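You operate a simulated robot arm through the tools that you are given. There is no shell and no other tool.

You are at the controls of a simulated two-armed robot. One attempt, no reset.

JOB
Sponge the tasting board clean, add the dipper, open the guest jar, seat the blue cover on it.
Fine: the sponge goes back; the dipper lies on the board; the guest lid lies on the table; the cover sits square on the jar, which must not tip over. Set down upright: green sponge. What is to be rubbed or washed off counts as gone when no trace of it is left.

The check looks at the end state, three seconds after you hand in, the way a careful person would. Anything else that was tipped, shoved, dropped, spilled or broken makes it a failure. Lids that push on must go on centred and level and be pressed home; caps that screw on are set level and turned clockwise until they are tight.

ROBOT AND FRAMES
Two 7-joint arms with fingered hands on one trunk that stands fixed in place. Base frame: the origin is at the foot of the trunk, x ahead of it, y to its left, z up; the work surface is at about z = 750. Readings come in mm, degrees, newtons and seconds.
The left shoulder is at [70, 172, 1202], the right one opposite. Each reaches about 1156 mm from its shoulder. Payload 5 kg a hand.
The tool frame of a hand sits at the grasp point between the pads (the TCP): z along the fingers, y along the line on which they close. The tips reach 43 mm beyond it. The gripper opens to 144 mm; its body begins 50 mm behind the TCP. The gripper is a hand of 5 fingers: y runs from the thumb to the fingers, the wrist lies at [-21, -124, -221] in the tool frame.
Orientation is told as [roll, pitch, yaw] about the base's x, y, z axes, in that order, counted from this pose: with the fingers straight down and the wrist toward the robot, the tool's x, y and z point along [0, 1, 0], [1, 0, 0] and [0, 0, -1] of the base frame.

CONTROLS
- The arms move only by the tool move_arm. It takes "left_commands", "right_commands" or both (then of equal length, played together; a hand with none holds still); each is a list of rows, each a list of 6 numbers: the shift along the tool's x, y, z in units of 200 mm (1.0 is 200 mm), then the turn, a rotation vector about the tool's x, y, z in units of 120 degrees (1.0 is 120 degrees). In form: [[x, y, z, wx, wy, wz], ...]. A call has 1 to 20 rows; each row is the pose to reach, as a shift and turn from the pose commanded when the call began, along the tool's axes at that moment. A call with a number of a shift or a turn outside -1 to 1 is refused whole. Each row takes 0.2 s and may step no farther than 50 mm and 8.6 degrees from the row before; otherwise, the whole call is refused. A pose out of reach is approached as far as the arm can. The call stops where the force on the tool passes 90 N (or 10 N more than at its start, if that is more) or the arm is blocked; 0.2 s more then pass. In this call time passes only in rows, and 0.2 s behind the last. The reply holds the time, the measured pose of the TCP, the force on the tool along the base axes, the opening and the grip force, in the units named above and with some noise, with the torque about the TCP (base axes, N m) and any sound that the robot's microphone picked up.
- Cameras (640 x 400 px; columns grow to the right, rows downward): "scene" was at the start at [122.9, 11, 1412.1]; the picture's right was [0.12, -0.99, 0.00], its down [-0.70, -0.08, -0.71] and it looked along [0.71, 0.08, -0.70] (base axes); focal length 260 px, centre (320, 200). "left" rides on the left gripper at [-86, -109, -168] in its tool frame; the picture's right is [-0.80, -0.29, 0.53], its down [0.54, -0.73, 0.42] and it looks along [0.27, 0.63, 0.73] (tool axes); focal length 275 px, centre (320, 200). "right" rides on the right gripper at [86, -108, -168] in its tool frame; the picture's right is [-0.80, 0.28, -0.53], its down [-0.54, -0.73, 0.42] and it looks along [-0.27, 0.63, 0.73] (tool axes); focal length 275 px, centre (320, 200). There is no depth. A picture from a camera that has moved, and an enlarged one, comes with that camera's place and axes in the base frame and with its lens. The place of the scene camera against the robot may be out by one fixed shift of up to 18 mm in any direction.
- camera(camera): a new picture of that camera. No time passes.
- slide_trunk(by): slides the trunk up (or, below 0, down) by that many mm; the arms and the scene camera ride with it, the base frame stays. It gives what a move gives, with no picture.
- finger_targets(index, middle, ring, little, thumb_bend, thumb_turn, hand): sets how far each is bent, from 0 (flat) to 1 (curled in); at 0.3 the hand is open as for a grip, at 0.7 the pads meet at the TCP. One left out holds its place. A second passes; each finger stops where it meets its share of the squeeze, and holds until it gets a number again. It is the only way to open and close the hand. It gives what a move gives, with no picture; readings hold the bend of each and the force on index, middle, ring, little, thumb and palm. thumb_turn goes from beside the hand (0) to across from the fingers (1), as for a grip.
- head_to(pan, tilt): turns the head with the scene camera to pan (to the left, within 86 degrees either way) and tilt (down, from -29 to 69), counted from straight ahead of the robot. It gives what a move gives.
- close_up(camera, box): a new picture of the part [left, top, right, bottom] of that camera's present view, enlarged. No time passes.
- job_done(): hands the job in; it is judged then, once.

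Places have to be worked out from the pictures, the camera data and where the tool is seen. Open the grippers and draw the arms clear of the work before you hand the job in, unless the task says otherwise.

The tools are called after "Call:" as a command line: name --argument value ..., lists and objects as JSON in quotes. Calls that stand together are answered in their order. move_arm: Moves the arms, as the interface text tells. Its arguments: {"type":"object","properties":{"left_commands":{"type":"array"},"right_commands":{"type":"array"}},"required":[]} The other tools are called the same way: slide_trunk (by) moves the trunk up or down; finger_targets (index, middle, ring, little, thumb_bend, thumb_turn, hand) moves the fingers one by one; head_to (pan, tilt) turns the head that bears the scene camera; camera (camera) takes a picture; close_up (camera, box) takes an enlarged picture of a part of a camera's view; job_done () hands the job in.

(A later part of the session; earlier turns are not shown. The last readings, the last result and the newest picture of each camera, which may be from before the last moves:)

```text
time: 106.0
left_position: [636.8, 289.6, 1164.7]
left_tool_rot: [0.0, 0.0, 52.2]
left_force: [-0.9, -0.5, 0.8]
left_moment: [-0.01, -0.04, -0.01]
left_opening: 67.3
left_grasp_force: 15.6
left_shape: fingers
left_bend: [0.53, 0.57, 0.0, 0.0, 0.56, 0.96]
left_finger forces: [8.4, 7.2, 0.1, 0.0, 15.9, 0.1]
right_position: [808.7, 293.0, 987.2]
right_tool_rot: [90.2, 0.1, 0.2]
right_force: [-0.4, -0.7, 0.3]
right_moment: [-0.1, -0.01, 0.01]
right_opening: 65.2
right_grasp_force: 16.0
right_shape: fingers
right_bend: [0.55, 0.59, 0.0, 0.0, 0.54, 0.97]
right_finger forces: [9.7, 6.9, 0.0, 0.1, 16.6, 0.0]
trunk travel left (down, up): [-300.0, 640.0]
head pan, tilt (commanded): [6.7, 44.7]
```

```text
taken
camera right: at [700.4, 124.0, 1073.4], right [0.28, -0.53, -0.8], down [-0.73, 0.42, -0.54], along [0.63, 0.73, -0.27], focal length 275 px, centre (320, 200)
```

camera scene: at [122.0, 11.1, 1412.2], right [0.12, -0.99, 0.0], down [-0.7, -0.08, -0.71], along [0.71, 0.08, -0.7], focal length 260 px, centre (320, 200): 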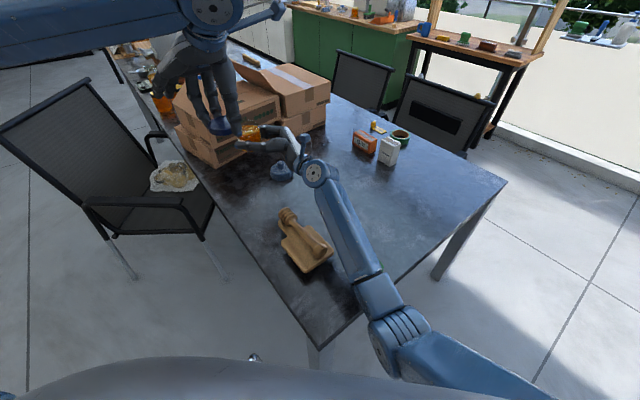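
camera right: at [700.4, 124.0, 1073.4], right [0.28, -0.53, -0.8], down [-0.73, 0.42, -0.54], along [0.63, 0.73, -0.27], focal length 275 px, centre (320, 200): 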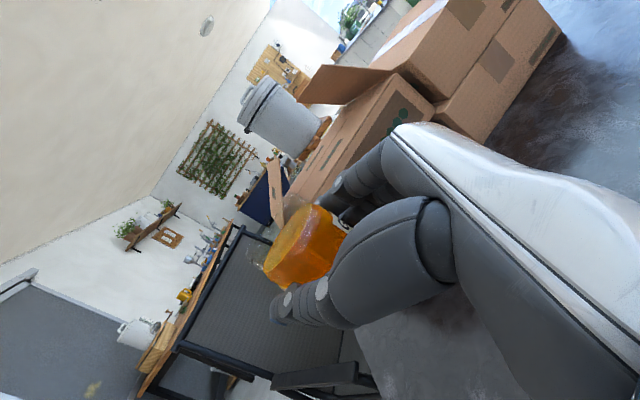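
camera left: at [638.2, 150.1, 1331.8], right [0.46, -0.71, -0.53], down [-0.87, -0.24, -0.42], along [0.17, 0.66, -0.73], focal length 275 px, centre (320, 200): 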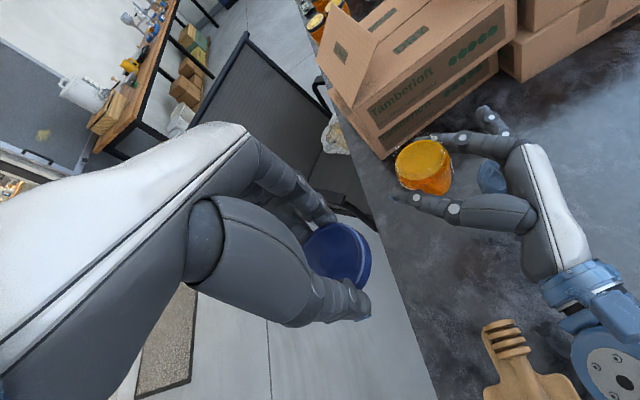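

The left table edge is only about 45 mm from that spot, so I shift the target to (660, 285) and descend in stages.

Call:
move_arm --left_commands '[[-0.05, 0.026, 0.05, 0, 0, 0], [-0.099, 0.052, 0.2, 0, 0, 0], [-0.099, 0.052, 0.4, 0, 0, 0], [-0.099, 0.052, 0.6, 0, 0, 0], [-0.099, 0.052, 0.8, 0, 0, 0], [-0.099, 0.052, 1.0, 0, 0, 0]]'

Call:
camera --camera "left"

Call:
camera --camera "right"

Call:
camera --camera "scene"

```text
time: 107.4
left_position: [664.7, 284.2, 960.9]
left_tool_rot: [0.0, 0.1, 52.3]
left_force: [0.0, -0.2, -0.3]
left_moment: [-0.03, 0.04, 0.02]
left_opening: 67.0
left_grasp_force: 15.9
left_shape: fingers
left_bend: [0.53, 0.57, 0.0, 0.0, 0.56, 0.96]
left_finger forces: [8.4, 7.3, 0.1, 0.1, 15.8, 0.0]
right_position: [807.9, 293.7, 984.8]
right_tool_rot: [90.1, 0.2, 0.0]
right_force: [1.0, 1.2, -0.1]
right_moment: [-0.04, -0.05, 0.02]
right_opening: 65.4
right_grasp_force: 16.3
right_shape: fingers
right_bend: [0.55, 0.59, 0.0, 0.0, 0.54, 0.97]
right_finger forces: [9.6, 6.8, 0.1, 0.1, 16.5, 0.1]
trunk travel left (down, up): [-300.0, 640.0]
head pan, tilt (commanded): [6.7, 44.7]
```

```text
taken
camera left: at [664.9, 144.8, 1128.3], right [0.46, -0.71, -0.53], down [-0.87, -0.24, -0.42], along [0.17, 0.66, -0.73], focal length 275 px, centre (320, 200)
```

left: 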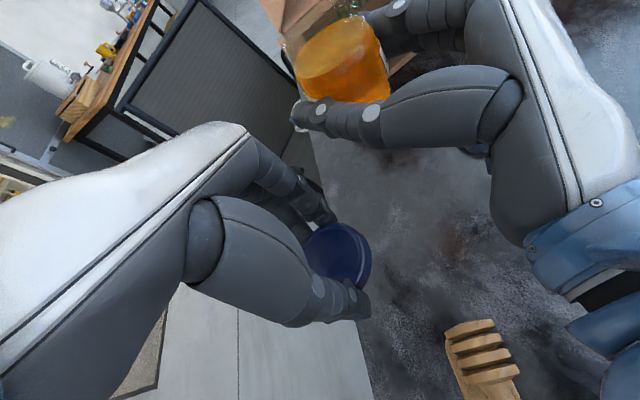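

```text
taken
camera right: at [701.9, 124.9, 1072.2], right [0.28, -0.53, -0.8], down [-0.73, 0.42, -0.54], along [0.63, 0.73, -0.27], focal length 275 px, centre (320, 200)
```

right: 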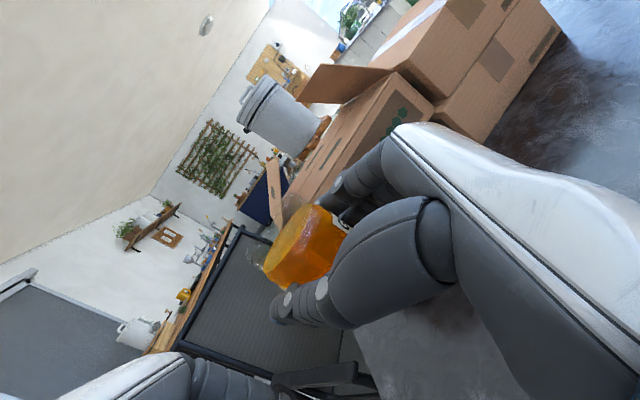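

```text
taken
camera scene: at [124.0, 12.2, 1412.1], right [0.12, -0.99, 0.0], down [-0.7, -0.08, -0.71], along [0.7, 0.08, -0.7], focal length 260 px, centre (320, 200)
```

scene: 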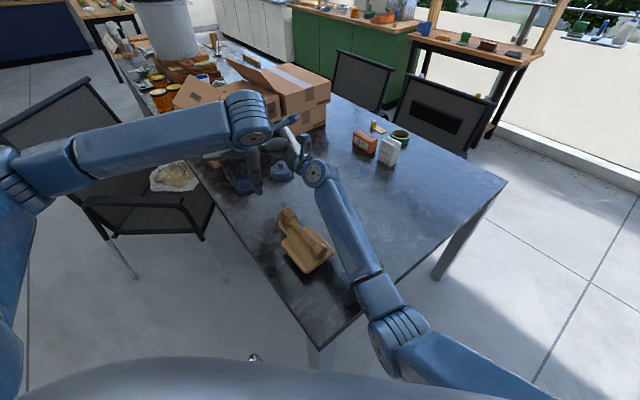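

The two camera brackets near the wrists would come close if I descend here. I first draw the right hand with the open jar 120 mm back to the right, slowly and level, to make room.

Call:
move_arm --right_commands '[[0, 0, -0.05, 0, 0, 0], [0, 0, -0.13, 0, 0, 0], [0, 0, -0.22, 0, 0, 0], [0, 0, -0.31, 0, 0, 0], [0, 0, -0.4, 0, 0, 0], [0, 0, -0.49, 0, 0, 0], [0, 0, -0.56, 0, 0, 0], [0, 0, -0.6, 0, 0, 0]]'

Call:
camera --camera "scene"

Call:
camera --camera "left"

```text
time: 109.2
left_position: [663.4, 283.3, 961.7]
left_tool_rot: [0.1, 0.0, 52.1]
left_force: [-0.5, -0.2, -0.2]
left_moment: [0.0, -0.01, -0.01]
left_opening: 67.4
left_grasp_force: 14.8
left_shape: fingers
left_bend: [0.53, 0.57, 0.0, 0.0, 0.56, 0.96]
left_finger forces: [8.4, 7.4, 0.0, 0.1, 15.9, 0.1]
right_position: [810.9, 172.2, 985.6]
right_tool_rot: [90.2, 0.1, 0.1]
right_force: [0.6, -0.7, -0.6]
right_moment: [-0.05, -0.01, 0.0]
right_opening: 65.2
right_grasp_force: 16.2
right_shape: fingers
right_bend: [0.55, 0.59, 0.0, 0.0, 0.54, 0.97]
right_finger forces: [9.5, 6.8, 0.0, 0.0, 16.3, 0.0]
trunk travel left (down, up): [-300.0, 640.0]
head pan, tilt (commanded): [6.7, 44.7]
```

```text
taken
camera scene: at [123.3, 10.8, 1412.1], right [0.12, -0.99, 0.0], down [-0.7, -0.08, -0.71], along [0.71, 0.08, -0.7], focal length 260 px, centre (320, 200)
```

scene: 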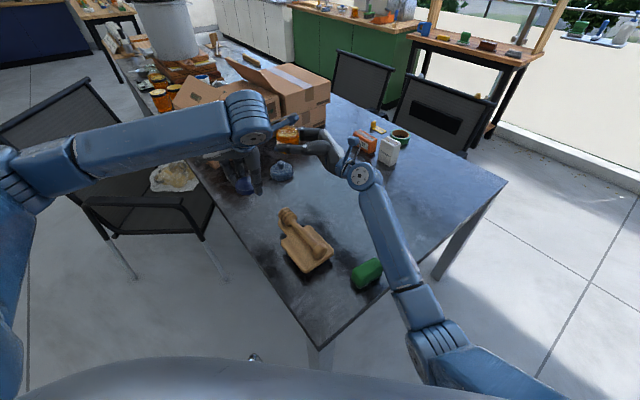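

```text
taken
camera left: at [664.3, 143.7, 1128.7], right [0.46, -0.71, -0.53], down [-0.87, -0.24, -0.42], along [0.17, 0.66, -0.73], focal length 275 px, centre (320, 200)
```

left: 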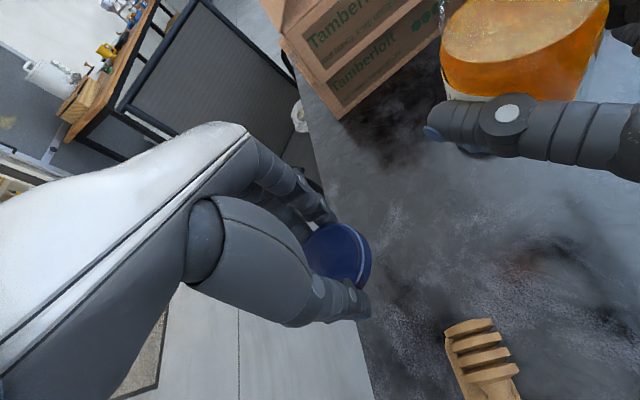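

Room is clear now. I shift slightly further from the edge, to about (683, 294), and lower the lid to just above the table.

Call:
move_arm --left_commands '[[-0.024, 0.05, 0.08, 0, 0, 0], [-0.048, 0.101, 0.2, 0, 0, 0], [-0.048, 0.101, 0.35, 0, 0, 0], [-0.048, 0.101, 0.5, 0, 0, 0], [-0.048, 0.101, 0.63, 0, 0, 0], [-0.048, 0.101, 0.72, 0, 0, 0], [-0.048, 0.101, 0.77, 0, 0, 0]]'

Call:
camera --camera "left"

Call:
close_up --camera "scene" --box '[180, 110, 340, 230]'

```text
time: 110.8
left_position: [682.4, 296.4, 807.1]
left_tool_rot: [0.0, 0.1, 52.5]
left_force: [-0.1, 0.0, 0.7]
left_moment: [0.0, -0.01, -0.01]
left_opening: 67.1
left_grasp_force: 15.6
left_shape: fingers
left_bend: [0.53, 0.57, 0.0, 0.0, 0.56, 0.96]
left_finger forces: [8.4, 7.2, 0.0, 0.0, 15.7, 0.0]
right_position: [811.7, 172.7, 986.1]
right_tool_rot: [90.0, 0.0, 0.0]
right_force: [-0.4, 0.2, -0.7]
right_moment: [-0.06, -0.03, 0.02]
right_opening: 65.5
right_grasp_force: 15.8
right_shape: fingers
right_bend: [0.55, 0.59, 0.0, 0.0, 0.54, 0.97]
right_finger forces: [9.4, 6.9, 0.0, 0.0, 16.2, 0.0]
trunk travel left (down, up): [-300.0, 640.0]
head pan, tilt (commanded): [6.7, 44.7]
```

```text
taken
camera left: at [683.7, 156.7, 974.6], right [0.46, -0.71, -0.53], down [-0.87, -0.24, -0.42], along [0.17, 0.66, -0.73], focal length 275 px, centre (320, 200)
```

left: 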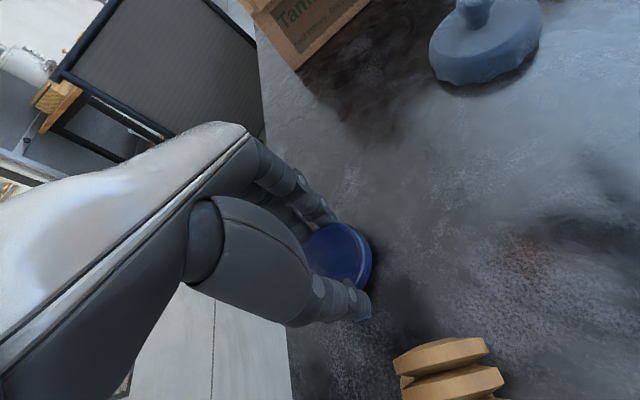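

```text
3.33 times, centred on (260, 170) of scene
camera zoom: at [123.4, 11.2, 1412.1], right [0.12, -0.99, 0.0], down [-0.7, -0.08, -0.71], along [0.7, 0.08, -0.7], focal length 866 px, centre (520, 300)
```

zoom: 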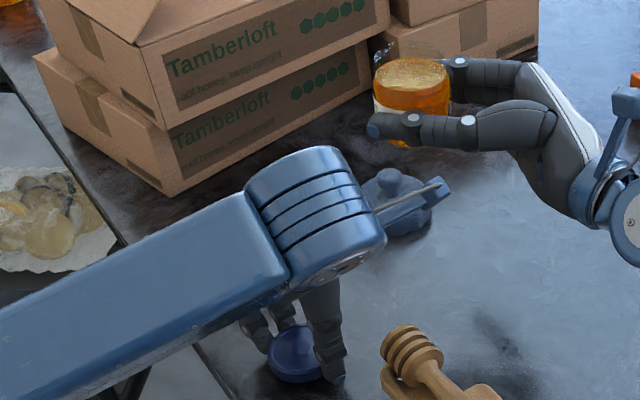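

The lid is a little above the table, clear of the edge. I lower in small steps until it touches.

Call:
move_arm --left_commands '[[0, 0, 0.02, 0, 0, 0], [0, 0, 0.035, 0, 0, 0]]'

Call:
move_arm --left_commands '[[0, 0, 0.008, 0, 0, 0], [0, 0, 0.015, 0, 0, 0]]'

Call:
move_arm --left_commands '[[0, 0, 0.006, 0, 0, 0], [0, 0, 0.01, 0, 0, 0]]'

```text
time: 111.4
left_position: [680.5, 297.8, 801.9]
left_tool_rot: [0.0, 0.1, 52.2]
left_force: [2.6, 1.6, 5.8]
left_moment: [0.27, -0.18, -0.07]
left_opening: 67.1
left_grasp_force: 18.2
left_shape: fingers
left_bend: [0.53, 0.56, 0.0, 0.0, 0.56, 0.96]
left_finger forces: [8.4, 12.7, 0.1, 0.0, 15.7, 0.0]
right_position: [810.7, 172.8, 986.1]
right_tool_rot: [90.2, 0.2, 0.0]
right_force: [-0.2, -0.3, 0.4]
right_moment: [-0.09, -0.02, 0.02]
right_opening: 65.1
right_grasp_force: 16.6
right_shape: fingers
right_bend: [0.55, 0.59, 0.0, 0.0, 0.54, 0.97]
right_finger forces: [9.5, 6.8, 0.0, 0.1, 16.3, 0.1]
trunk travel left (down, up): [-300.0, 640.0]
head pan, tilt (commanded): [6.7, 44.7]
```

```text
time: 112.0
left_position: [681.9, 298.3, 799.8]
left_tool_rot: [-0.2, -0.1, 52.3]
left_force: [3.7, 1.8, 19.4]
left_moment: [0.84, -0.39, -0.08]
left_opening: 67.1
left_grasp_force: 25.8
left_shape: fingers
left_bend: [0.53, 0.56, 0.0, 0.0, 0.56, 0.96]
left_finger forces: [8.3, 26.9, 0.0, 0.1, 16.1, 0.0]
right_position: [808.8, 172.4, 987.0]
right_tool_rot: [90.2, 0.0, 0.2]
right_force: [-0.7, -0.7, -0.5]
right_moment: [-0.06, -0.02, -0.01]
right_opening: 65.3
right_grasp_force: 16.3
right_shape: fingers
right_bend: [0.55, 0.59, 0.0, 0.0, 0.54, 0.97]
right_finger forces: [9.5, 6.7, 0.0, 0.0, 16.3, 0.0]
trunk travel left (down, up): [-300.0, 640.0]
head pan, tilt (commanded): [6.7, 44.7]
```

```text
time: 112.6
left_position: [681.9, 297.1, 798.8]
left_tool_rot: [-0.2, -0.2, 52.2]
left_force: [5.1, 6.5, 33.0]
left_moment: [1.54, -0.69, -0.11]
left_opening: 67.1
left_grasp_force: 31.5
left_shape: fingers
left_bend: [0.53, 0.54, 0.0, 0.0, 0.57, 0.96]
left_finger forces: [9.2, 38.9, 0.0, 0.1, 15.2, 0.1]
right_position: [809.1, 172.0, 987.6]
right_tool_rot: [90.2, 0.0, 0.1]
right_force: [-0.5, 0.3, -0.6]
right_moment: [-0.1, 0.03, 0.01]
right_opening: 65.1
right_grasp_force: 16.5
right_shape: fingers
right_bend: [0.55, 0.59, 0.0, 0.0, 0.54, 0.97]
right_finger forces: [9.4, 6.7, 0.0, 0.1, 16.4, 0.1]
trunk travel left (down, up): [-300.0, 640.0]
head pan, tilt (commanded): [6.7, 44.7]
```

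The middle fingertip reaches the table before the lid does (about 8 mm gap left). I back up 4 mm so nothing presses, then loosen gradually so the lid slides down between the fingers.

Call:
move_arm --left_commands '[[0, 0, -0.012, 0, 0, 0], [0, 0, -0.022, 0, 0, 0]]'

Call:
close_up --camera "left" --box '[250, 180, 430, 340]'

Call:
close_up --camera "scene" --box '[210, 160, 300, 230]'

```text
time: 113.2
left_position: [681.9, 295.2, 798.7]
left_tool_rot: [0.1, 0.1, 52.2]
left_force: [3.4, 4.6, 19.5]
left_moment: [0.96, -0.47, -0.06]
left_opening: 67.1
left_grasp_force: 24.3
left_shape: fingers
left_bend: [0.53, 0.55, 0.0, 0.0, 0.57, 0.96]
left_finger forces: [9.6, 24.7, 0.1, 0.0, 14.6, 0.0]
right_position: [810.0, 172.4, 986.2]
right_tool_rot: [90.2, 0.0, 0.1]
right_force: [-0.4, -0.8, 0.1]
right_moment: [-0.07, -0.01, 0.01]
right_opening: 65.1
right_grasp_force: 16.2
right_shape: fingers
right_bend: [0.55, 0.59, 0.0, 0.0, 0.54, 0.97]
right_finger forces: [9.5, 6.8, 0.0, 0.0, 16.3, 0.0]
trunk travel left (down, up): [-300.0, 640.0]
head pan, tilt (commanded): [6.7, 44.7]
```

```text
2.50 times, centred on (340, 260) of left
camera zoom: at [682.2, 156.6, 966.6], right [0.45, -0.71, -0.53], down [-0.87, -0.24, -0.42], along [0.17, 0.66, -0.73], focal length 688 px, centre (270, 50)
```

zoom: 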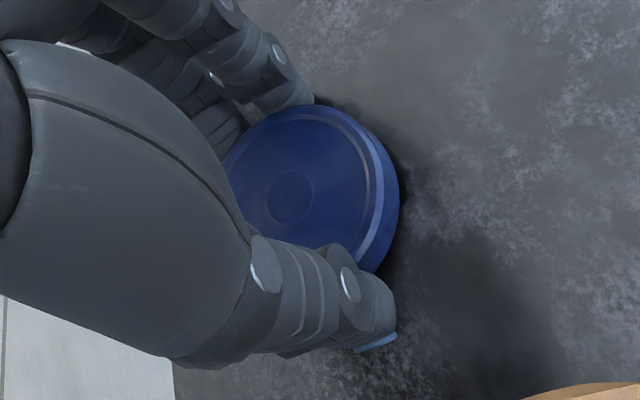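

```text
5.71 times, centred on (255, 195) of scene
camera zoom: at [121.8, 10.6, 1412.1], right [0.12, -0.99, 0.0], down [-0.7, -0.08, -0.71], along [0.71, 0.08, -0.7], focal length 1484 px, centre (691, 229)
```

zoom: 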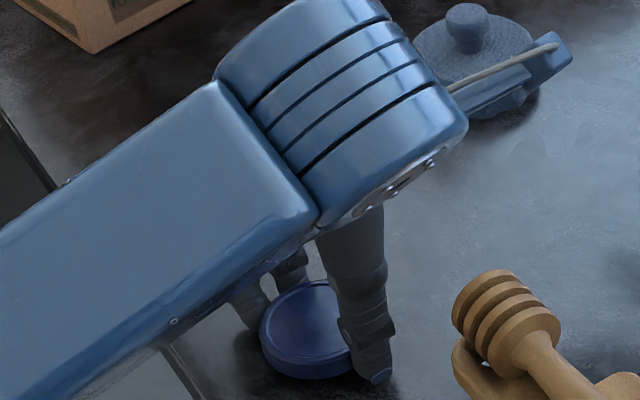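

The contact point computes to the middle fingertip, not the lid. I raise another 4.5 mm.

Call:
move_arm --left_commands '[[0, 0, -0.012, 0, 0, 0], [0, 0, -0.0225, 0, 0, 0]]'

Call:
close_up --camera "left" --box '[250, 180, 430, 340]'

```text
time: 113.8
left_position: [681.0, 295.6, 801.5]
left_tool_rot: [0.2, 0.2, 52.3]
left_force: [-0.3, -0.1, -0.3]
left_moment: [0.0, 0.03, 0.01]
left_opening: 67.3
left_grasp_force: 15.9
left_shape: fingers
left_bend: [0.53, 0.56, 0.0, 0.0, 0.57, 0.96]
left_finger forces: [8.2, 7.8, 0.0, 0.0, 16.1, 0.0]
right_position: [810.6, 172.9, 985.3]
right_tool_rot: [90.0, 0.2, 0.0]
right_force: [-0.3, -0.3, 0.1]
right_moment: [-0.07, -0.05, 0.0]
right_opening: 65.2
right_grasp_force: 16.2
right_shape: fingers
right_bend: [0.55, 0.59, 0.0, 0.0, 0.54, 0.97]
right_finger forces: [9.5, 6.7, 0.1, 0.0, 16.3, 0.1]
trunk travel left (down, up): [-300.0, 640.0]
head pan, tilt (commanded): [6.7, 44.7]
```

```text
2.50 times, centred on (340, 260) of left
camera zoom: at [682.0, 156.8, 969.9], right [0.45, -0.71, -0.54], down [-0.88, -0.24, -0.42], along [0.17, 0.66, -0.73], focal length 688 px, centre (270, 50)
```

zoom: 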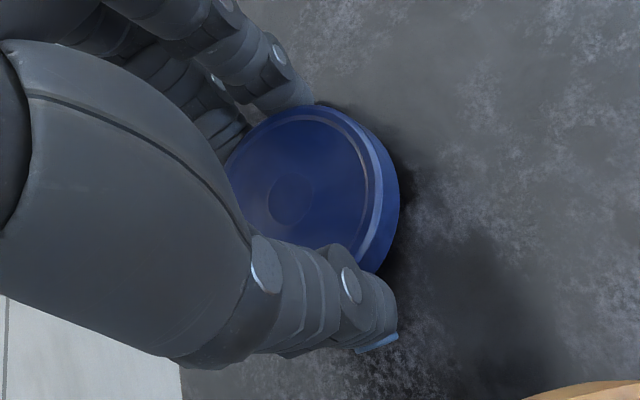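

No contact force now. I loosen the grip softly to let the lid settle.

Call:
finger_targets --hand "left" --index 0.54 --middle 0.565 --thumb_bend 0.575

Call:
finger_targets --hand "left" --index 0.525 --middle 0.545 --thumb_bend 0.555

Call:
close_up --camera "left" --box '[250, 180, 430, 340]'

```text
time: 114.8
left_position: [680.8, 297.4, 804.9]
left_tool_rot: [-0.1, 0.1, 52.1]
left_force: [-0.3, 0.5, -0.5]
left_moment: [0.05, 0.0, 0.01]
left_opening: 69.3
left_grasp_force: 5.2
left_shape: fingers
left_bend: [0.52, 0.55, 0.0, 0.0, 0.54, 0.97]
left_finger forces: [2.6, 3.1, 0.0, 0.0, 5.0, 0.1]
right_position: [809.3, 172.7, 985.9]
right_tool_rot: [90.2, 0.1, 0.2]
right_force: [-0.7, -0.4, -0.2]
right_moment: [-0.07, -0.05, 0.02]
right_opening: 65.5
right_grasp_force: 16.6
right_shape: fingers
right_bend: [0.55, 0.59, 0.0, 0.0, 0.54, 0.97]
right_finger forces: [9.6, 6.6, 0.0, 0.0, 16.2, 0.1]
trunk travel left (down, up): [-300.0, 640.0]
head pan, tilt (commanded): [6.7, 44.7]
```

```text
time: 115.8
left_position: [681.2, 297.3, 804.1]
left_tool_rot: [0.1, 0.2, 52.4]
left_force: [0.2, 0.6, 0.1]
left_moment: [0.0, 0.02, 0.0]
left_opening: 70.4
left_grasp_force: 2.0
left_shape: fingers
left_bend: [0.51, 0.53, 0.0, 0.0, 0.54, 0.97]
left_finger forces: [1.0, 1.5, 0.1, 0.1, 2.1, 0.1]
right_position: [809.7, 172.6, 984.8]
right_tool_rot: [90.1, 0.2, 0.2]
right_force: [-0.5, 0.2, 0.4]
right_moment: [-0.07, 0.0, 0.0]
right_opening: 65.2
right_grasp_force: 16.3
right_shape: fingers
right_bend: [0.55, 0.59, 0.0, 0.0, 0.54, 0.97]
right_finger forces: [9.5, 6.7, 0.0, 0.1, 16.2, 0.1]
trunk travel left (down, up): [-300.0, 640.0]
head pan, tilt (commanded): [6.7, 44.7]
```

```text
2.50 times, centred on (340, 260) of left
camera zoom: at [682.7, 157.8, 971.6], right [0.46, -0.71, -0.53], down [-0.87, -0.24, -0.42], along [0.17, 0.66, -0.73], focal length 688 px, centre (270, 50)
```

zoom: 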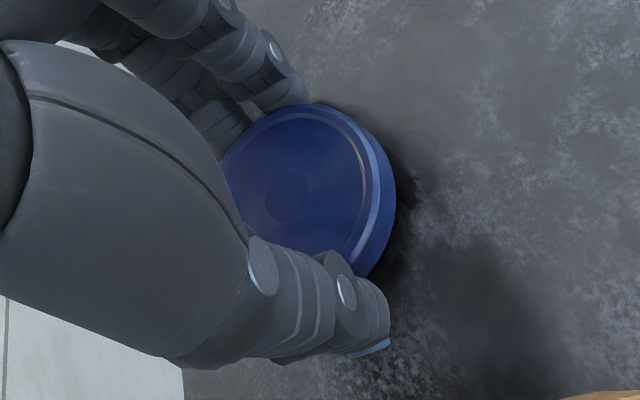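

Still lightly held at 2 N. I loosen a bit more.

Call:
finger_targets --hand "left" --index 0.515 --middle 0.53 --thumb_bend 0.535

Call:
close_up --camera "left" --box '[250, 180, 430, 340]'

Call:
finger_targets --hand "left" --index 0.5 --middle 0.51 --thumb_bend 0.515

Call:
close_up --camera "left" --box '[250, 180, 430, 340]'

```text
time: 116.8
left_position: [681.5, 296.8, 804.6]
left_tool_rot: [0.0, 0.1, 52.3]
left_force: [-0.1, 0.2, -1.1]
left_moment: [0.0, 0.01, 0.0]
left_opening: 72.2
left_grasp_force: 0.7
left_shape: fingers
left_bend: [0.51, 0.53, 0.0, 0.0, 0.53, 0.97]
left_finger forces: [0.2, 0.5, 0.1, 0.1, 0.5, 0.0]
right_position: [811.3, 172.3, 985.5]
right_tool_rot: [90.0, 0.0, 0.1]
right_force: [0.1, 0.5, 0.0]
right_moment: [-0.03, 0.0, 0.05]
right_opening: 65.1
right_grasp_force: 15.9
right_shape: fingers
right_bend: [0.55, 0.59, 0.0, 0.0, 0.54, 0.97]
right_finger forces: [9.4, 6.7, 0.1, 0.0, 16.3, 0.0]
trunk travel left (down, up): [-300.0, 640.0]
head pan, tilt (commanded): [6.7, 44.7]
```

```text
2.50 times, centred on (340, 260) of left
camera zoom: at [682.6, 157.8, 971.6], right [0.46, -0.71, -0.53], down [-0.87, -0.24, -0.42], along [0.17, 0.66, -0.73], focal length 688 px, centre (270, 50)
```

zoom: 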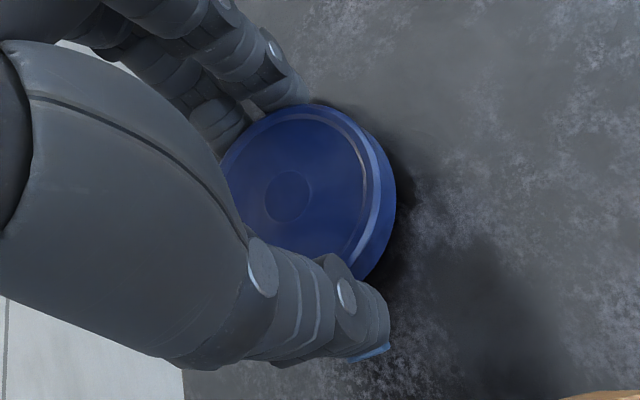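

```text
time: 117.8
left_position: [682.9, 297.4, 805.2]
left_tool_rot: [-0.1, 0.1, 52.2]
left_force: [0.4, 0.1, 0.0]
left_moment: [0.0, -0.01, 0.01]
left_opening: 76.4
left_grasp_force: 0.1
left_shape: fingers
left_bend: [0.5, 0.51, 0.0, 0.0, 0.51, 0.97]
left_finger forces: [0.1, 0.1, 0.0, 0.0, 0.0, 0.0]
right_position: [810.1, 171.8, 985.4]
right_tool_rot: [90.1, 0.2, 0.2]
right_force: [-0.1, -0.3, -0.1]
right_moment: [-0.02, 0.01, -0.02]
right_opening: 65.3
right_grasp_force: 16.3
right_shape: fingers
right_bend: [0.55, 0.59, 0.0, 0.0, 0.54, 0.97]
right_finger forces: [9.4, 6.8, 0.0, 0.1, 16.3, 0.0]
trunk travel left (down, up): [-300.0, 640.0]
head pan, tilt (commanded): [6.7, 44.7]
```

```text
2.50 times, centred on (340, 260) of left
camera zoom: at [682.7, 157.8, 971.6], right [0.46, -0.71, -0.53], down [-0.87, -0.24, -0.42], along [0.17, 0.66, -0.73], focal length 688 px, centre (270, 50)
```

zoom: 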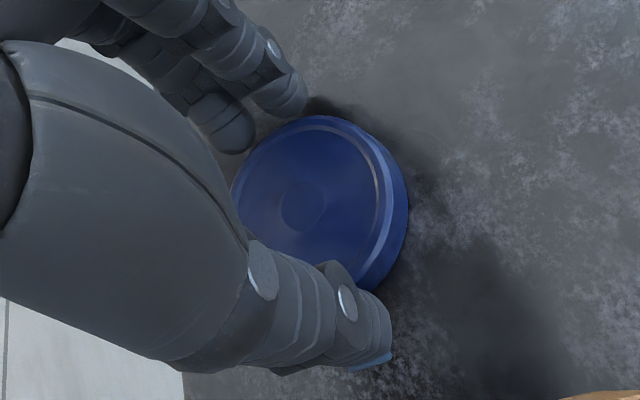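

The lid has settled flat on the table. I open the hand and lift it straight up.

Call:
finger_targets --hand "left" --index 0.42 --middle 0.42 --thumb_bend 0.42

Call:
move_arm --left_commands '[[0, 0, -0.05, 0, 0, 0], [0, 0, -0.15, 0, 0, 0], [0, 0, -0.3, 0, 0, 0], [0, 0, -0.5, 0, 0, 0], [0, 0, -0.7, 0, 0, 0], [0, 0, -0.9, 0, 0, 0]]'

Call:
camera --camera "left"

Call:
camera --camera "scene"

Call:
camera --camera "right"

```text
time: 118.8
left_position: [682.4, 297.3, 804.7]
left_tool_rot: [0.0, 0.1, 52.2]
left_force: [-0.2, -0.3, 0.6]
left_moment: [0.02, -0.04, 0.0]
left_opening: 106.8
left_grasp_force: 0.0
left_shape: fingers
left_bend: [0.42, 0.42, 0.0, 0.0, 0.42, 0.97]
left_finger forces: [0.0, 0.0, 0.1, 0.1, 0.0, 0.1]
right_position: [811.3, 171.7, 986.0]
right_tool_rot: [90.1, 0.1, 0.1]
right_force: [-0.7, -0.8, -0.2]
right_moment: [-0.02, 0.01, 0.01]
right_opening: 65.3
right_grasp_force: 16.1
right_shape: fingers
right_bend: [0.55, 0.59, 0.0, 0.0, 0.54, 0.97]
right_finger forces: [9.5, 6.7, 0.0, 0.1, 16.4, 0.0]
trunk travel left (down, up): [-300.0, 640.0]
head pan, tilt (commanded): [6.7, 44.7]
```

```text
time: 120.2
left_position: [677.6, 296.1, 988.4]
left_tool_rot: [0.1, 0.0, 52.3]
left_force: [-0.4, 0.1, 0.3]
left_moment: [-0.02, -0.07, 0.04]
left_opening: 106.9
left_grasp_force: 0.0
left_shape: fingers
left_bend: [0.42, 0.42, 0.0, 0.0, 0.42, 0.97]
left_finger forces: [0.0, 0.0, 0.0, 0.1, 0.0, 0.0]
right_position: [809.4, 172.0, 987.0]
right_tool_rot: [90.2, 0.0, 0.1]
right_force: [-0.2, 0.1, -0.2]
right_moment: [-0.1, -0.06, -0.01]
right_opening: 65.5
right_grasp_force: 16.1
right_shape: fingers
right_bend: [0.55, 0.59, 0.0, 0.0, 0.54, 0.97]
right_finger forces: [9.5, 6.8, 0.0, 0.0, 16.3, 0.0]
trunk travel left (down, up): [-300.0, 640.0]
head pan, tilt (commanded): [6.7, 44.7]
```

```text
taken
camera left: at [679.2, 156.4, 1154.6], right [0.46, -0.71, -0.54], down [-0.87, -0.24, -0.42], along [0.17, 0.66, -0.73], focal length 275 px, centre (320, 200)
```

left: 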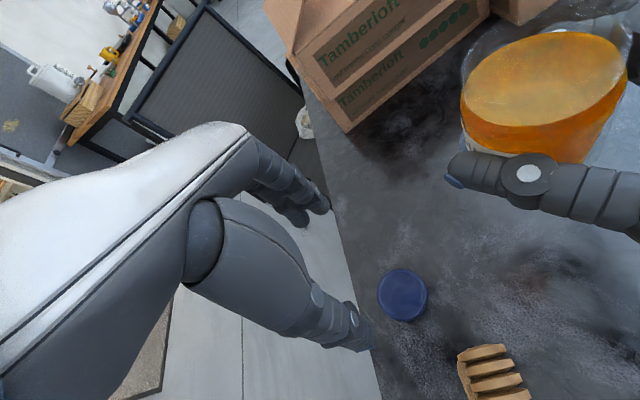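

```text
taken
camera scene: at [121.9, 10.3, 1412.1], right [0.12, -0.99, 0.0], down [-0.7, -0.08, -0.71], along [0.71, 0.08, -0.7], focal length 260 px, centre (320, 200)
```

scene: 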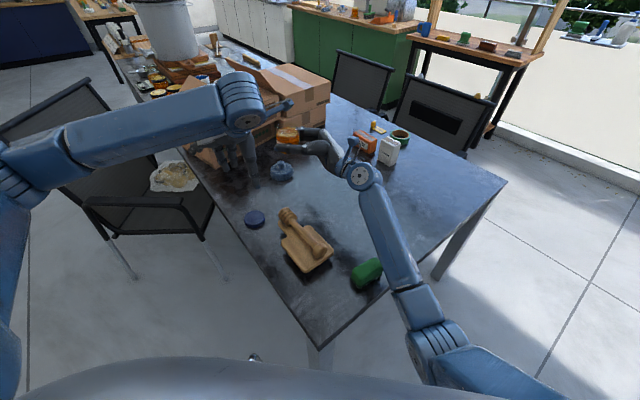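

```text
taken
camera right: at [702.5, 3.3, 1072.3], right [0.28, -0.53, -0.8], down [-0.73, 0.42, -0.54], along [0.63, 0.73, -0.27], focal length 275 px, centre (320, 200)
```

right: 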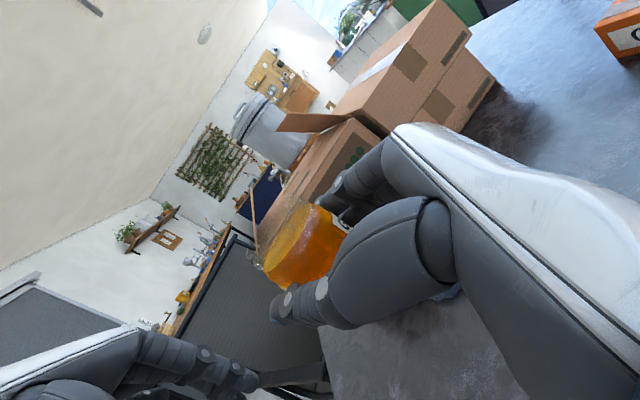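

The lid lies on the table at about (680, 297). Next: take the open jar by its glass neck with the left hand, from above. I raise the left hand and move it over the jar, turning to yaw 0.

Call:
move_arm --left_commands '[[0, 0, -0.2, 0, 0, 0], [0, 0, -0.4, 0, 0, 0], [0, 0, -0.6, 0, 0, 0], [0, 0, -0.8, 0, 0, 0], [0, 0, -0.95, 0, 0, 0]]'

Call:
move_arm --left_commands '[[-0.12, -0.004, 0, 0, 0, 0.062], [-0.245, -0.008, 0, 0, 0, 0.124], [-0.367, -0.012, 0, 0, 0, 0.186], [-0.49, -0.016, 0, 0, 0, 0.249], [-0.61, -0.02, 0, 0, 0, 0.311], [-0.733, -0.024, 0, 0, 0, 0.373], [-0.855, -0.0275, 0, 0, 0, 0.435]]'

Call:
camera --camera "left"

Call:
camera --camera "scene"

```text
time: 121.4
left_position: [683.3, 297.7, 1174.1]
left_tool_rot: [0.1, 0.2, 52.3]
left_force: [0.5, -0.4, 0.3]
left_moment: [0.05, 0.01, -0.03]
left_opening: 107.0
left_grasp_force: 0.0
left_shape: fingers
left_bend: [0.42, 0.42, 0.0, 0.0, 0.42, 0.97]
left_finger forces: [0.1, 0.1, 0.0, 0.1, 0.0, 0.0]
right_position: [810.8, 172.1, 985.5]
right_tool_rot: [90.3, 0.0, 0.1]
right_force: [0.8, -0.8, -0.5]
right_moment: [-0.03, 0.0, -0.04]
right_opening: 65.0
right_grasp_force: 16.3
right_shape: fingers
right_bend: [0.55, 0.59, 0.0, 0.0, 0.54, 0.97]
right_finger forces: [9.5, 6.6, 0.1, 0.0, 16.3, 0.0]
trunk travel left (down, up): [-300.0, 640.0]
head pan, tilt (commanded): [6.7, 44.7]
```

```text
time: 123.0
left_position: [815.1, 188.0, 1175.0]
left_tool_rot: [0.0, 0.1, -0.1]
left_force: [-0.1, 0.4, -0.1]
left_moment: [0.03, 0.01, -0.02]
left_opening: 106.9
left_grasp_force: 0.0
left_shape: fingers
left_bend: [0.42, 0.42, 0.0, 0.0, 0.42, 0.97]
left_finger forces: [0.0, 0.0, 0.1, 0.0, 0.0, 0.0]
right_position: [812.3, 172.8, 986.4]
right_tool_rot: [90.2, 0.1, 0.1]
right_force: [0.6, -0.4, -0.4]
right_moment: [-0.01, -0.03, 0.01]
right_opening: 65.3
right_grasp_force: 16.2
right_shape: fingers
right_bend: [0.55, 0.59, 0.0, 0.0, 0.54, 0.97]
right_finger forces: [9.5, 6.7, 0.0, 0.0, 16.2, 0.1]
trunk travel left (down, up): [-300.0, 640.0]
head pan, tilt (commanded): [6.7, 44.7]
```

```text
taken
camera left: at [706.2, 102.6, 1342.8], right [-0.29, -0.8, -0.53], down [-0.73, 0.54, -0.42], along [0.63, 0.27, -0.73], focal length 275 px, centre (320, 200)
```

left: 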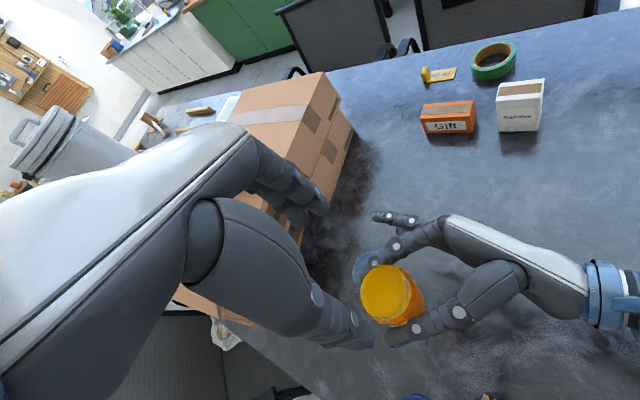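

```text
taken
camera scene: at [124.1, 10.6, 1412.0], right [0.12, -0.99, 0.0], down [-0.7, -0.08, -0.71], along [0.7, 0.08, -0.7], focal length 260 px, centre (320, 200)
```

scene: 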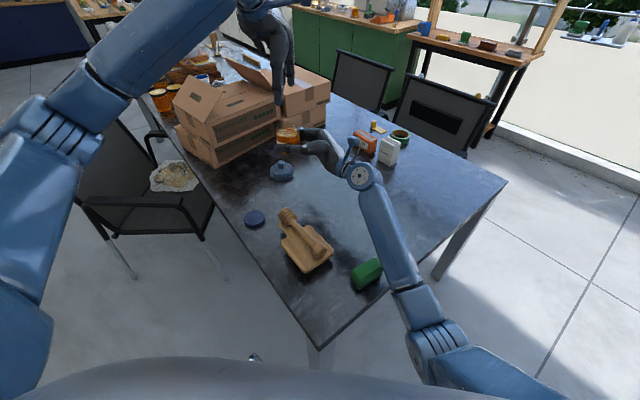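

I zoom on the jar's rim from the left camera to locate the neck.

Call:
close_up --camera "left" --box '[340, 240, 450, 340]'

Call:
close_up --camera "right" --box '[220, 160, 380, 320]'

Call:
close_up --camera "scene" --box '[260, 110, 340, 170]'

```text
4.00 times, centred on (395, 290) of left
camera zoom: at [706.2, 102.6, 1342.8], right [-0.29, -0.8, -0.53], down [-0.73, 0.54, -0.42], along [0.63, 0.27, -0.73], focal length 1101 px, centre (20, -160)
```

zoom: 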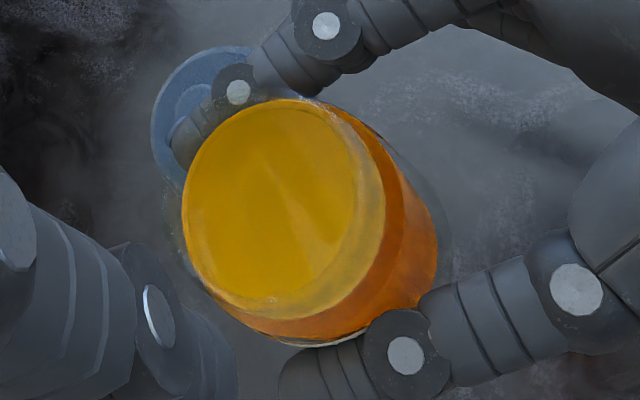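

```text
2.50 times, centred on (300, 240) of right
camera zoom: at [704.2, 3.7, 1071.1], right [0.28, -0.53, -0.8], down [-0.73, 0.42, -0.54], along [0.63, 0.73, -0.27], focal length 688 px, centre (370, 100)
```

zoom: 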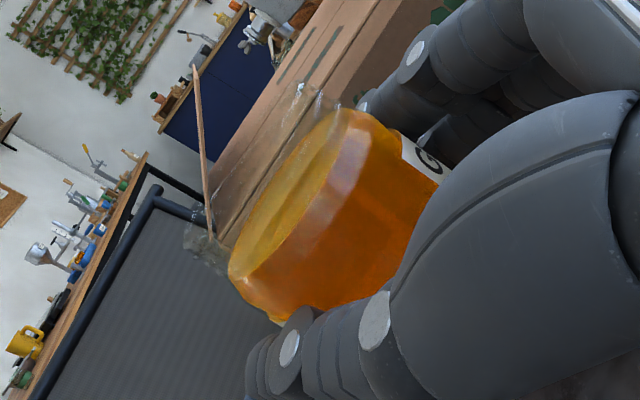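

```text
6.67 times, centred on (300, 140) of scene
camera zoom: at [124.1, 10.6, 1412.0], right [0.12, -0.99, 0.0], down [-0.7, -0.08, -0.71], along [0.7, 0.08, -0.7], focal length 1731 px, centre (453, 600)
```

zoom: 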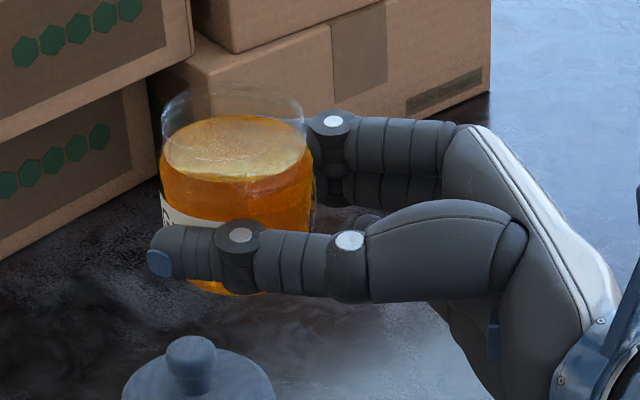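

The neck (radius about 34) spans roughly z = 1025-1041; jar axis at about (808, 186). I centre the left hand and descend to z of about 1078.

Call:
move_arm --left_commands '[[-0.005, -0.018, 0.1, 0, 0, 0], [-0.01, -0.035, 0.2, 0, 0, 0], [-0.01, -0.035, 0.32, 0, 0, 0], [-0.01, -0.035, 0.42, 0, 0, 0], [-0.01, -0.035, 0.48, 0, 0, 0]]'

Call:
close_up --camera "left" --box '[240, 160, 440, 360]'

Call:
close_up --camera "right" --box '[180, 100, 380, 320]'

Call:
close_up --camera "scene" --box '[240, 80, 340, 170]'

```text
time: 124.2
left_position: [807.1, 187.0, 1079.2]
left_tool_rot: [0.0, 0.2, -0.1]
left_force: [-1.0, 0.2, -0.1]
left_moment: [0.0, -0.02, 0.0]
left_opening: 107.1
left_grasp_force: 0.1
left_shape: fingers
left_bend: [0.42, 0.42, 0.0, 0.0, 0.42, 0.97]
left_finger forces: [0.0, 0.0, 0.0, 0.0, 0.1, 0.1]
right_position: [810.5, 172.6, 986.3]
right_tool_rot: [90.1, 0.0, 0.2]
right_force: [-0.3, -0.4, 0.0]
right_moment: [-0.05, 0.0, 0.04]
right_opening: 65.1
right_grasp_force: 16.4
right_shape: fingers
right_bend: [0.55, 0.59, 0.0, 0.0, 0.54, 0.97]
right_finger forces: [9.5, 6.7, 0.0, 0.0, 16.3, 0.0]
trunk travel left (down, up): [-300.0, 640.0]
head pan, tilt (commanded): [6.7, 44.7]
```

```text
2.00 times, centred on (340, 260) of left
camera zoom: at [697.7, 99.1, 1246.1], right [-0.28, -0.8, -0.53], down [-0.73, 0.54, -0.42], along [0.63, 0.27, -0.73], focal length 551 px, centre (280, 80)
```

zoom: 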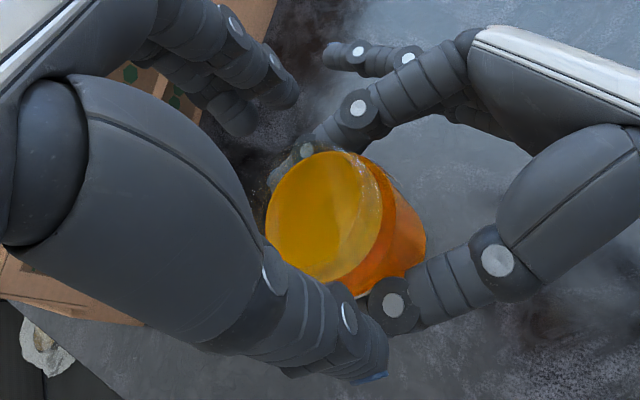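

```text
1.82 times, centred on (280, 210) of right
camera zoom: at [703.7, 4.0, 1071.6], right [0.28, -0.53, -0.8], down [-0.73, 0.42, -0.54], along [0.63, 0.73, -0.27], focal length 500 px, centre (393, 182)
```

zoom: 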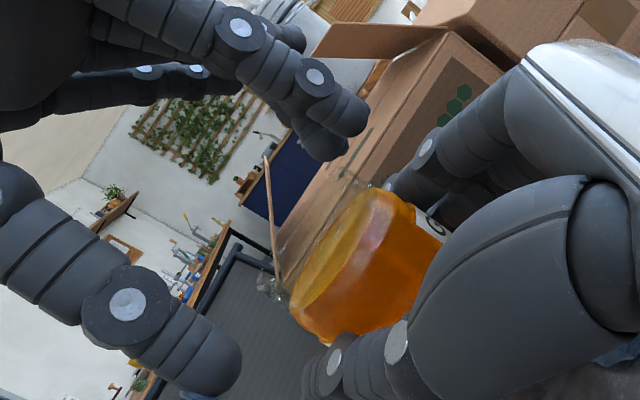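

```text
4.44 times, centred on (290, 125) of scene
camera zoom: at [123.4, 11.1, 1412.1], right [0.12, -0.99, 0.0], down [-0.7, -0.08, -0.71], along [0.71, 0.08, -0.7], focal length 1154 px, centre (453, 533)
```

zoom: 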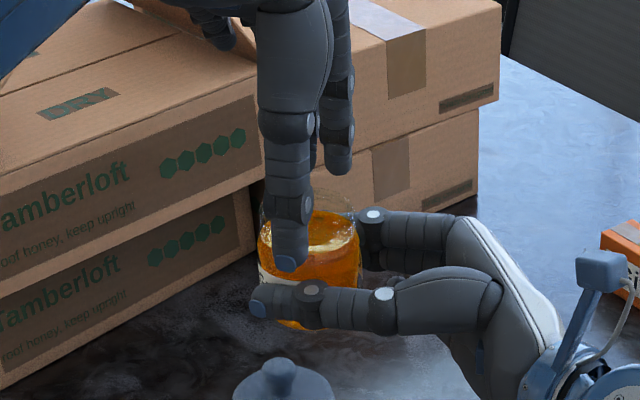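

The left fingertips are around the neck. I close gently onto it.

Call:
finger_targets --hand "left" --index 0.52 --middle 0.52 --thumb_bend 0.52

Call:
close_up --camera "right" --box '[180, 100, 380, 320]'

Call:
close_up --camera "left" --box '[240, 160, 440, 360]'

```text
time: 125.2
left_position: [807.4, 186.8, 1078.3]
left_tool_rot: [-0.1, 0.1, 0.0]
left_force: [1.1, -0.6, 0.5]
left_moment: [0.02, -0.01, 0.02]
left_opening: 71.8
left_grasp_force: 0.1
left_shape: fingers
left_bend: [0.52, 0.52, 0.0, 0.0, 0.52, 0.97]
left_finger forces: [0.0, 0.0, 0.1, 0.0, 0.0, 0.0]
right_position: [810.4, 172.4, 985.9]
right_tool_rot: [90.0, 0.1, 0.1]
right_force: [-0.8, -0.1, -0.1]
right_moment: [-0.08, -0.03, -0.02]
right_opening: 65.2
right_grasp_force: 16.3
right_shape: fingers
right_bend: [0.55, 0.59, 0.0, 0.0, 0.54, 0.97]
right_finger forces: [9.5, 6.7, 0.1, 0.0, 16.4, 0.0]
trunk travel left (down, up): [-300.0, 640.0]
head pan, tilt (commanded): [6.7, 44.7]
```

```text
1.82 times, centred on (280, 210) of right
camera zoom: at [703.6, 3.9, 1071.6], right [0.28, -0.53, -0.8], down [-0.73, 0.42, -0.54], along [0.63, 0.73, -0.27], focal length 500 px, centre (393, 182)
```

zoom: 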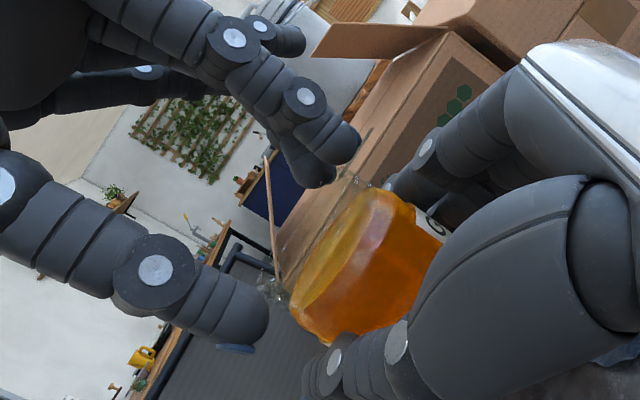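

```text
2.00 times, centred on (340, 260) of left
camera zoom: at [697.8, 99.2, 1246.3], right [-0.28, -0.8, -0.53], down [-0.73, 0.54, -0.42], along [0.63, 0.27, -0.73], focal length 551 px, centre (280, 80)
```

zoom: 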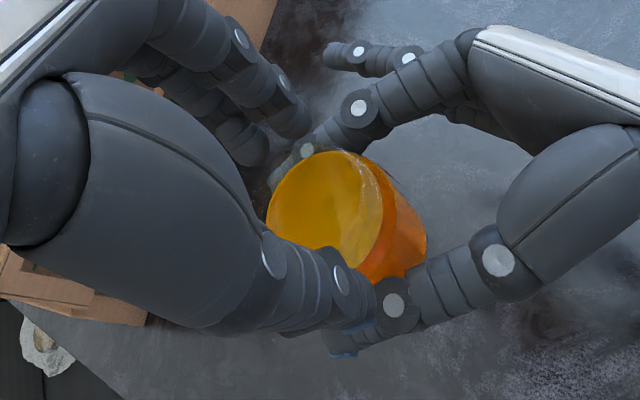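

The tips overlap the neck only by about 10 mm; I lower 4 mm more, then close to contact.

Call:
move_arm --left_commands '[[0, 0, 0.01, 0, 0, 0], [0, 0, 0.02, 0, 0, 0]]'

Call:
finger_targets --hand "left" --index 0.56 --middle 0.57 --thumb_bend 0.56

Call:
close_up --camera "right" --box '[180, 100, 380, 320]'

Call:
close_up --camera "left" --box '[240, 160, 440, 360]'

```text
time: 125.8
left_position: [807.1, 186.1, 1074.8]
left_tool_rot: [0.0, 0.1, 0.0]
left_force: [0.3, 0.1, -0.4]
left_moment: [0.04, 0.01, 0.0]
left_opening: 72.0
left_grasp_force: 0.0
left_shape: fingers
left_bend: [0.52, 0.52, 0.0, 0.0, 0.52, 0.97]
left_finger forces: [0.0, 0.1, 0.0, 0.1, 0.0, 0.0]
right_position: [812.1, 172.3, 985.5]
right_tool_rot: [90.1, 0.2, 0.1]
right_force: [0.6, 0.2, -0.2]
right_moment: [-0.07, 0.0, -0.01]
right_opening: 65.3
right_grasp_force: 16.1
right_shape: fingers
right_bend: [0.55, 0.59, 0.0, 0.0, 0.54, 0.97]
right_finger forces: [9.5, 6.6, 0.0, 0.1, 16.3, 0.0]
trunk travel left (down, up): [-300.0, 640.0]
head pan, tilt (commanded): [6.7, 44.7]
```

```text
time: 126.8
left_position: [806.7, 185.6, 1074.5]
left_tool_rot: [-0.1, 0.1, 0.1]
left_force: [2.7, 0.2, 0.5]
left_moment: [-0.02, -0.1, 0.03]
left_opening: 59.6
left_grasp_force: 1.2
left_shape: fingers
left_bend: [0.55, 0.55, 0.0, 0.0, 0.56, 0.97]
left_finger forces: [1.1, 1.1, 0.0, 0.0, 0.1, 0.0]
right_position: [811.3, 172.6, 986.0]
right_tool_rot: [90.1, 0.1, 0.2]
right_force: [-2.3, -0.2, 0.1]
right_moment: [-0.05, -0.12, 0.04]
right_opening: 65.3
right_grasp_force: 16.0
right_shape: fingers
right_bend: [0.56, 0.59, 0.0, 0.0, 0.54, 0.97]
right_finger forces: [8.5, 6.5, 0.0, 0.0, 17.5, 0.0]
trunk travel left (down, up): [-300.0, 640.0]
head pan, tilt (commanded): [6.7, 44.7]
```

```text
1.82 times, centred on (280, 210) of right
camera zoom: at [703.6, 4.0, 1071.6], right [0.28, -0.53, -0.8], down [-0.73, 0.42, -0.54], along [0.63, 0.73, -0.27], focal length 500 px, centre (393, 182)
```

zoom: 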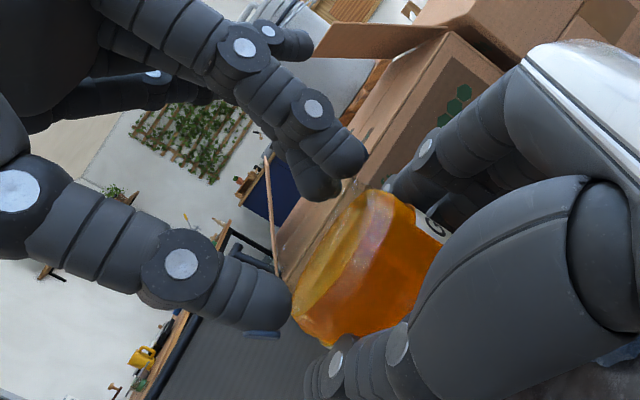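

```text
2.00 times, centred on (340, 260) of left
camera zoom: at [697.9, 98.5, 1241.0], right [-0.28, -0.8, -0.53], down [-0.73, 0.54, -0.42], along [0.63, 0.27, -0.73], focal length 551 px, centre (280, 80)
```

zoom: 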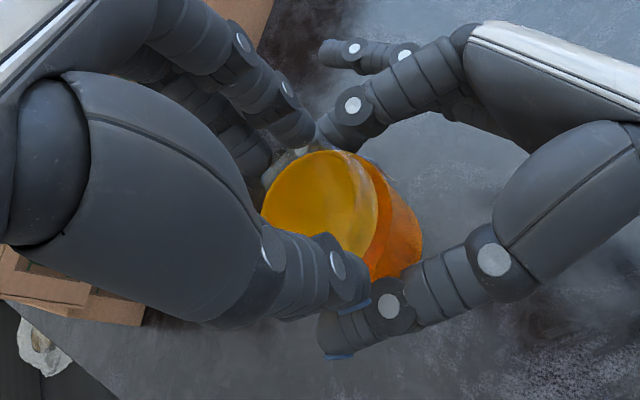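

The fingers touch first, so I shift 2.5 mm outward and then tighten.

Call:
move_arm --left_commands '[[0, 0.0125, 0, 0, 0, 0]]'

Call:
finger_targets --hand "left" --index 0.6 --middle 0.61 --thumb_bend 0.61

Call:
close_up --camera "right" --box '[180, 100, 380, 320]'

Call:
close_up --camera "scene" --box '[240, 80, 340, 170]'

```text
time: 127.2
left_position: [809.2, 186.3, 1072.8]
left_tool_rot: [-0.1, 0.1, 0.1]
left_force: [0.1, -0.9, 1.0]
left_moment: [-0.03, 0.0, 0.01]
left_opening: 58.9
left_grasp_force: 1.2
left_shape: fingers
left_bend: [0.55, 0.56, 0.0, 0.0, 0.56, 0.97]
left_finger forces: [0.6, 0.3, 0.1, 0.0, 0.8, 0.0]
right_position: [812.0, 173.3, 984.9]
right_tool_rot: [90.0, 0.0, 0.1]
right_force: [-0.1, 0.7, -1.0]
right_moment: [-0.1, -0.04, 0.03]
right_opening: 65.2
right_grasp_force: 16.2
right_shape: fingers
right_bend: [0.56, 0.59, 0.0, 0.0, 0.54, 0.97]
right_finger forces: [9.5, 6.6, 0.1, 0.0, 16.3, 0.0]
trunk travel left (down, up): [-300.0, 640.0]
head pan, tilt (commanded): [6.7, 44.7]
```

```text
time: 128.2
left_position: [809.2, 186.1, 1073.2]
left_tool_rot: [0.0, 0.1, 0.1]
left_force: [3.2, 0.1, 1.5]
left_moment: [0.05, -0.17, -0.06]
left_opening: 55.5
left_grasp_force: 6.6
left_shape: fingers
left_bend: [0.57, 0.58, 0.0, 0.0, 0.57, 0.97]
left_finger forces: [3.3, 5.4, 0.0, 0.1, 4.8, 0.0]
right_position: [810.4, 172.0, 986.0]
right_tool_rot: [90.1, 0.1, 0.1]
right_force: [-3.5, -1.1, -2.4]
right_moment: [-0.09, -0.12, 0.11]
right_opening: 65.0
right_grasp_force: 16.0
right_shape: fingers
right_bend: [0.56, 0.59, 0.0, 0.0, 0.54, 0.97]
right_finger forces: [8.4, 6.4, 0.0, 0.0, 18.0, 0.1]
trunk travel left (down, up): [-300.0, 640.0]
head pan, tilt (commanded): [6.7, 44.7]
```

```text
1.82 times, centred on (280, 210) of right
camera zoom: at [703.6, 3.9, 1071.5], right [0.28, -0.53, -0.8], down [-0.73, 0.42, -0.54], along [0.63, 0.73, -0.27], focal length 500 px, centre (393, 182)
```

zoom: 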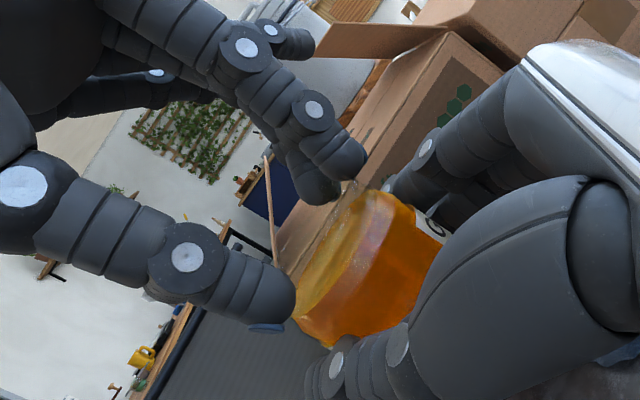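

```text
4.44 times, centred on (290, 125) of scene
camera zoom: at [123.3, 11.1, 1412.1], right [0.12, -0.99, 0.0], down [-0.7, -0.08, -0.71], along [0.71, 0.08, -0.7], focal length 1154 px, centre (453, 533)
```

zoom: 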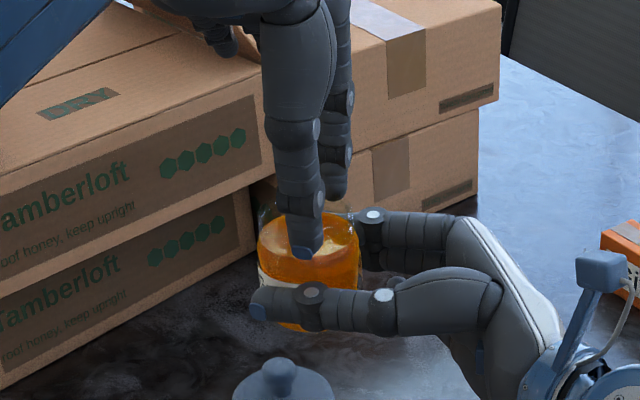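

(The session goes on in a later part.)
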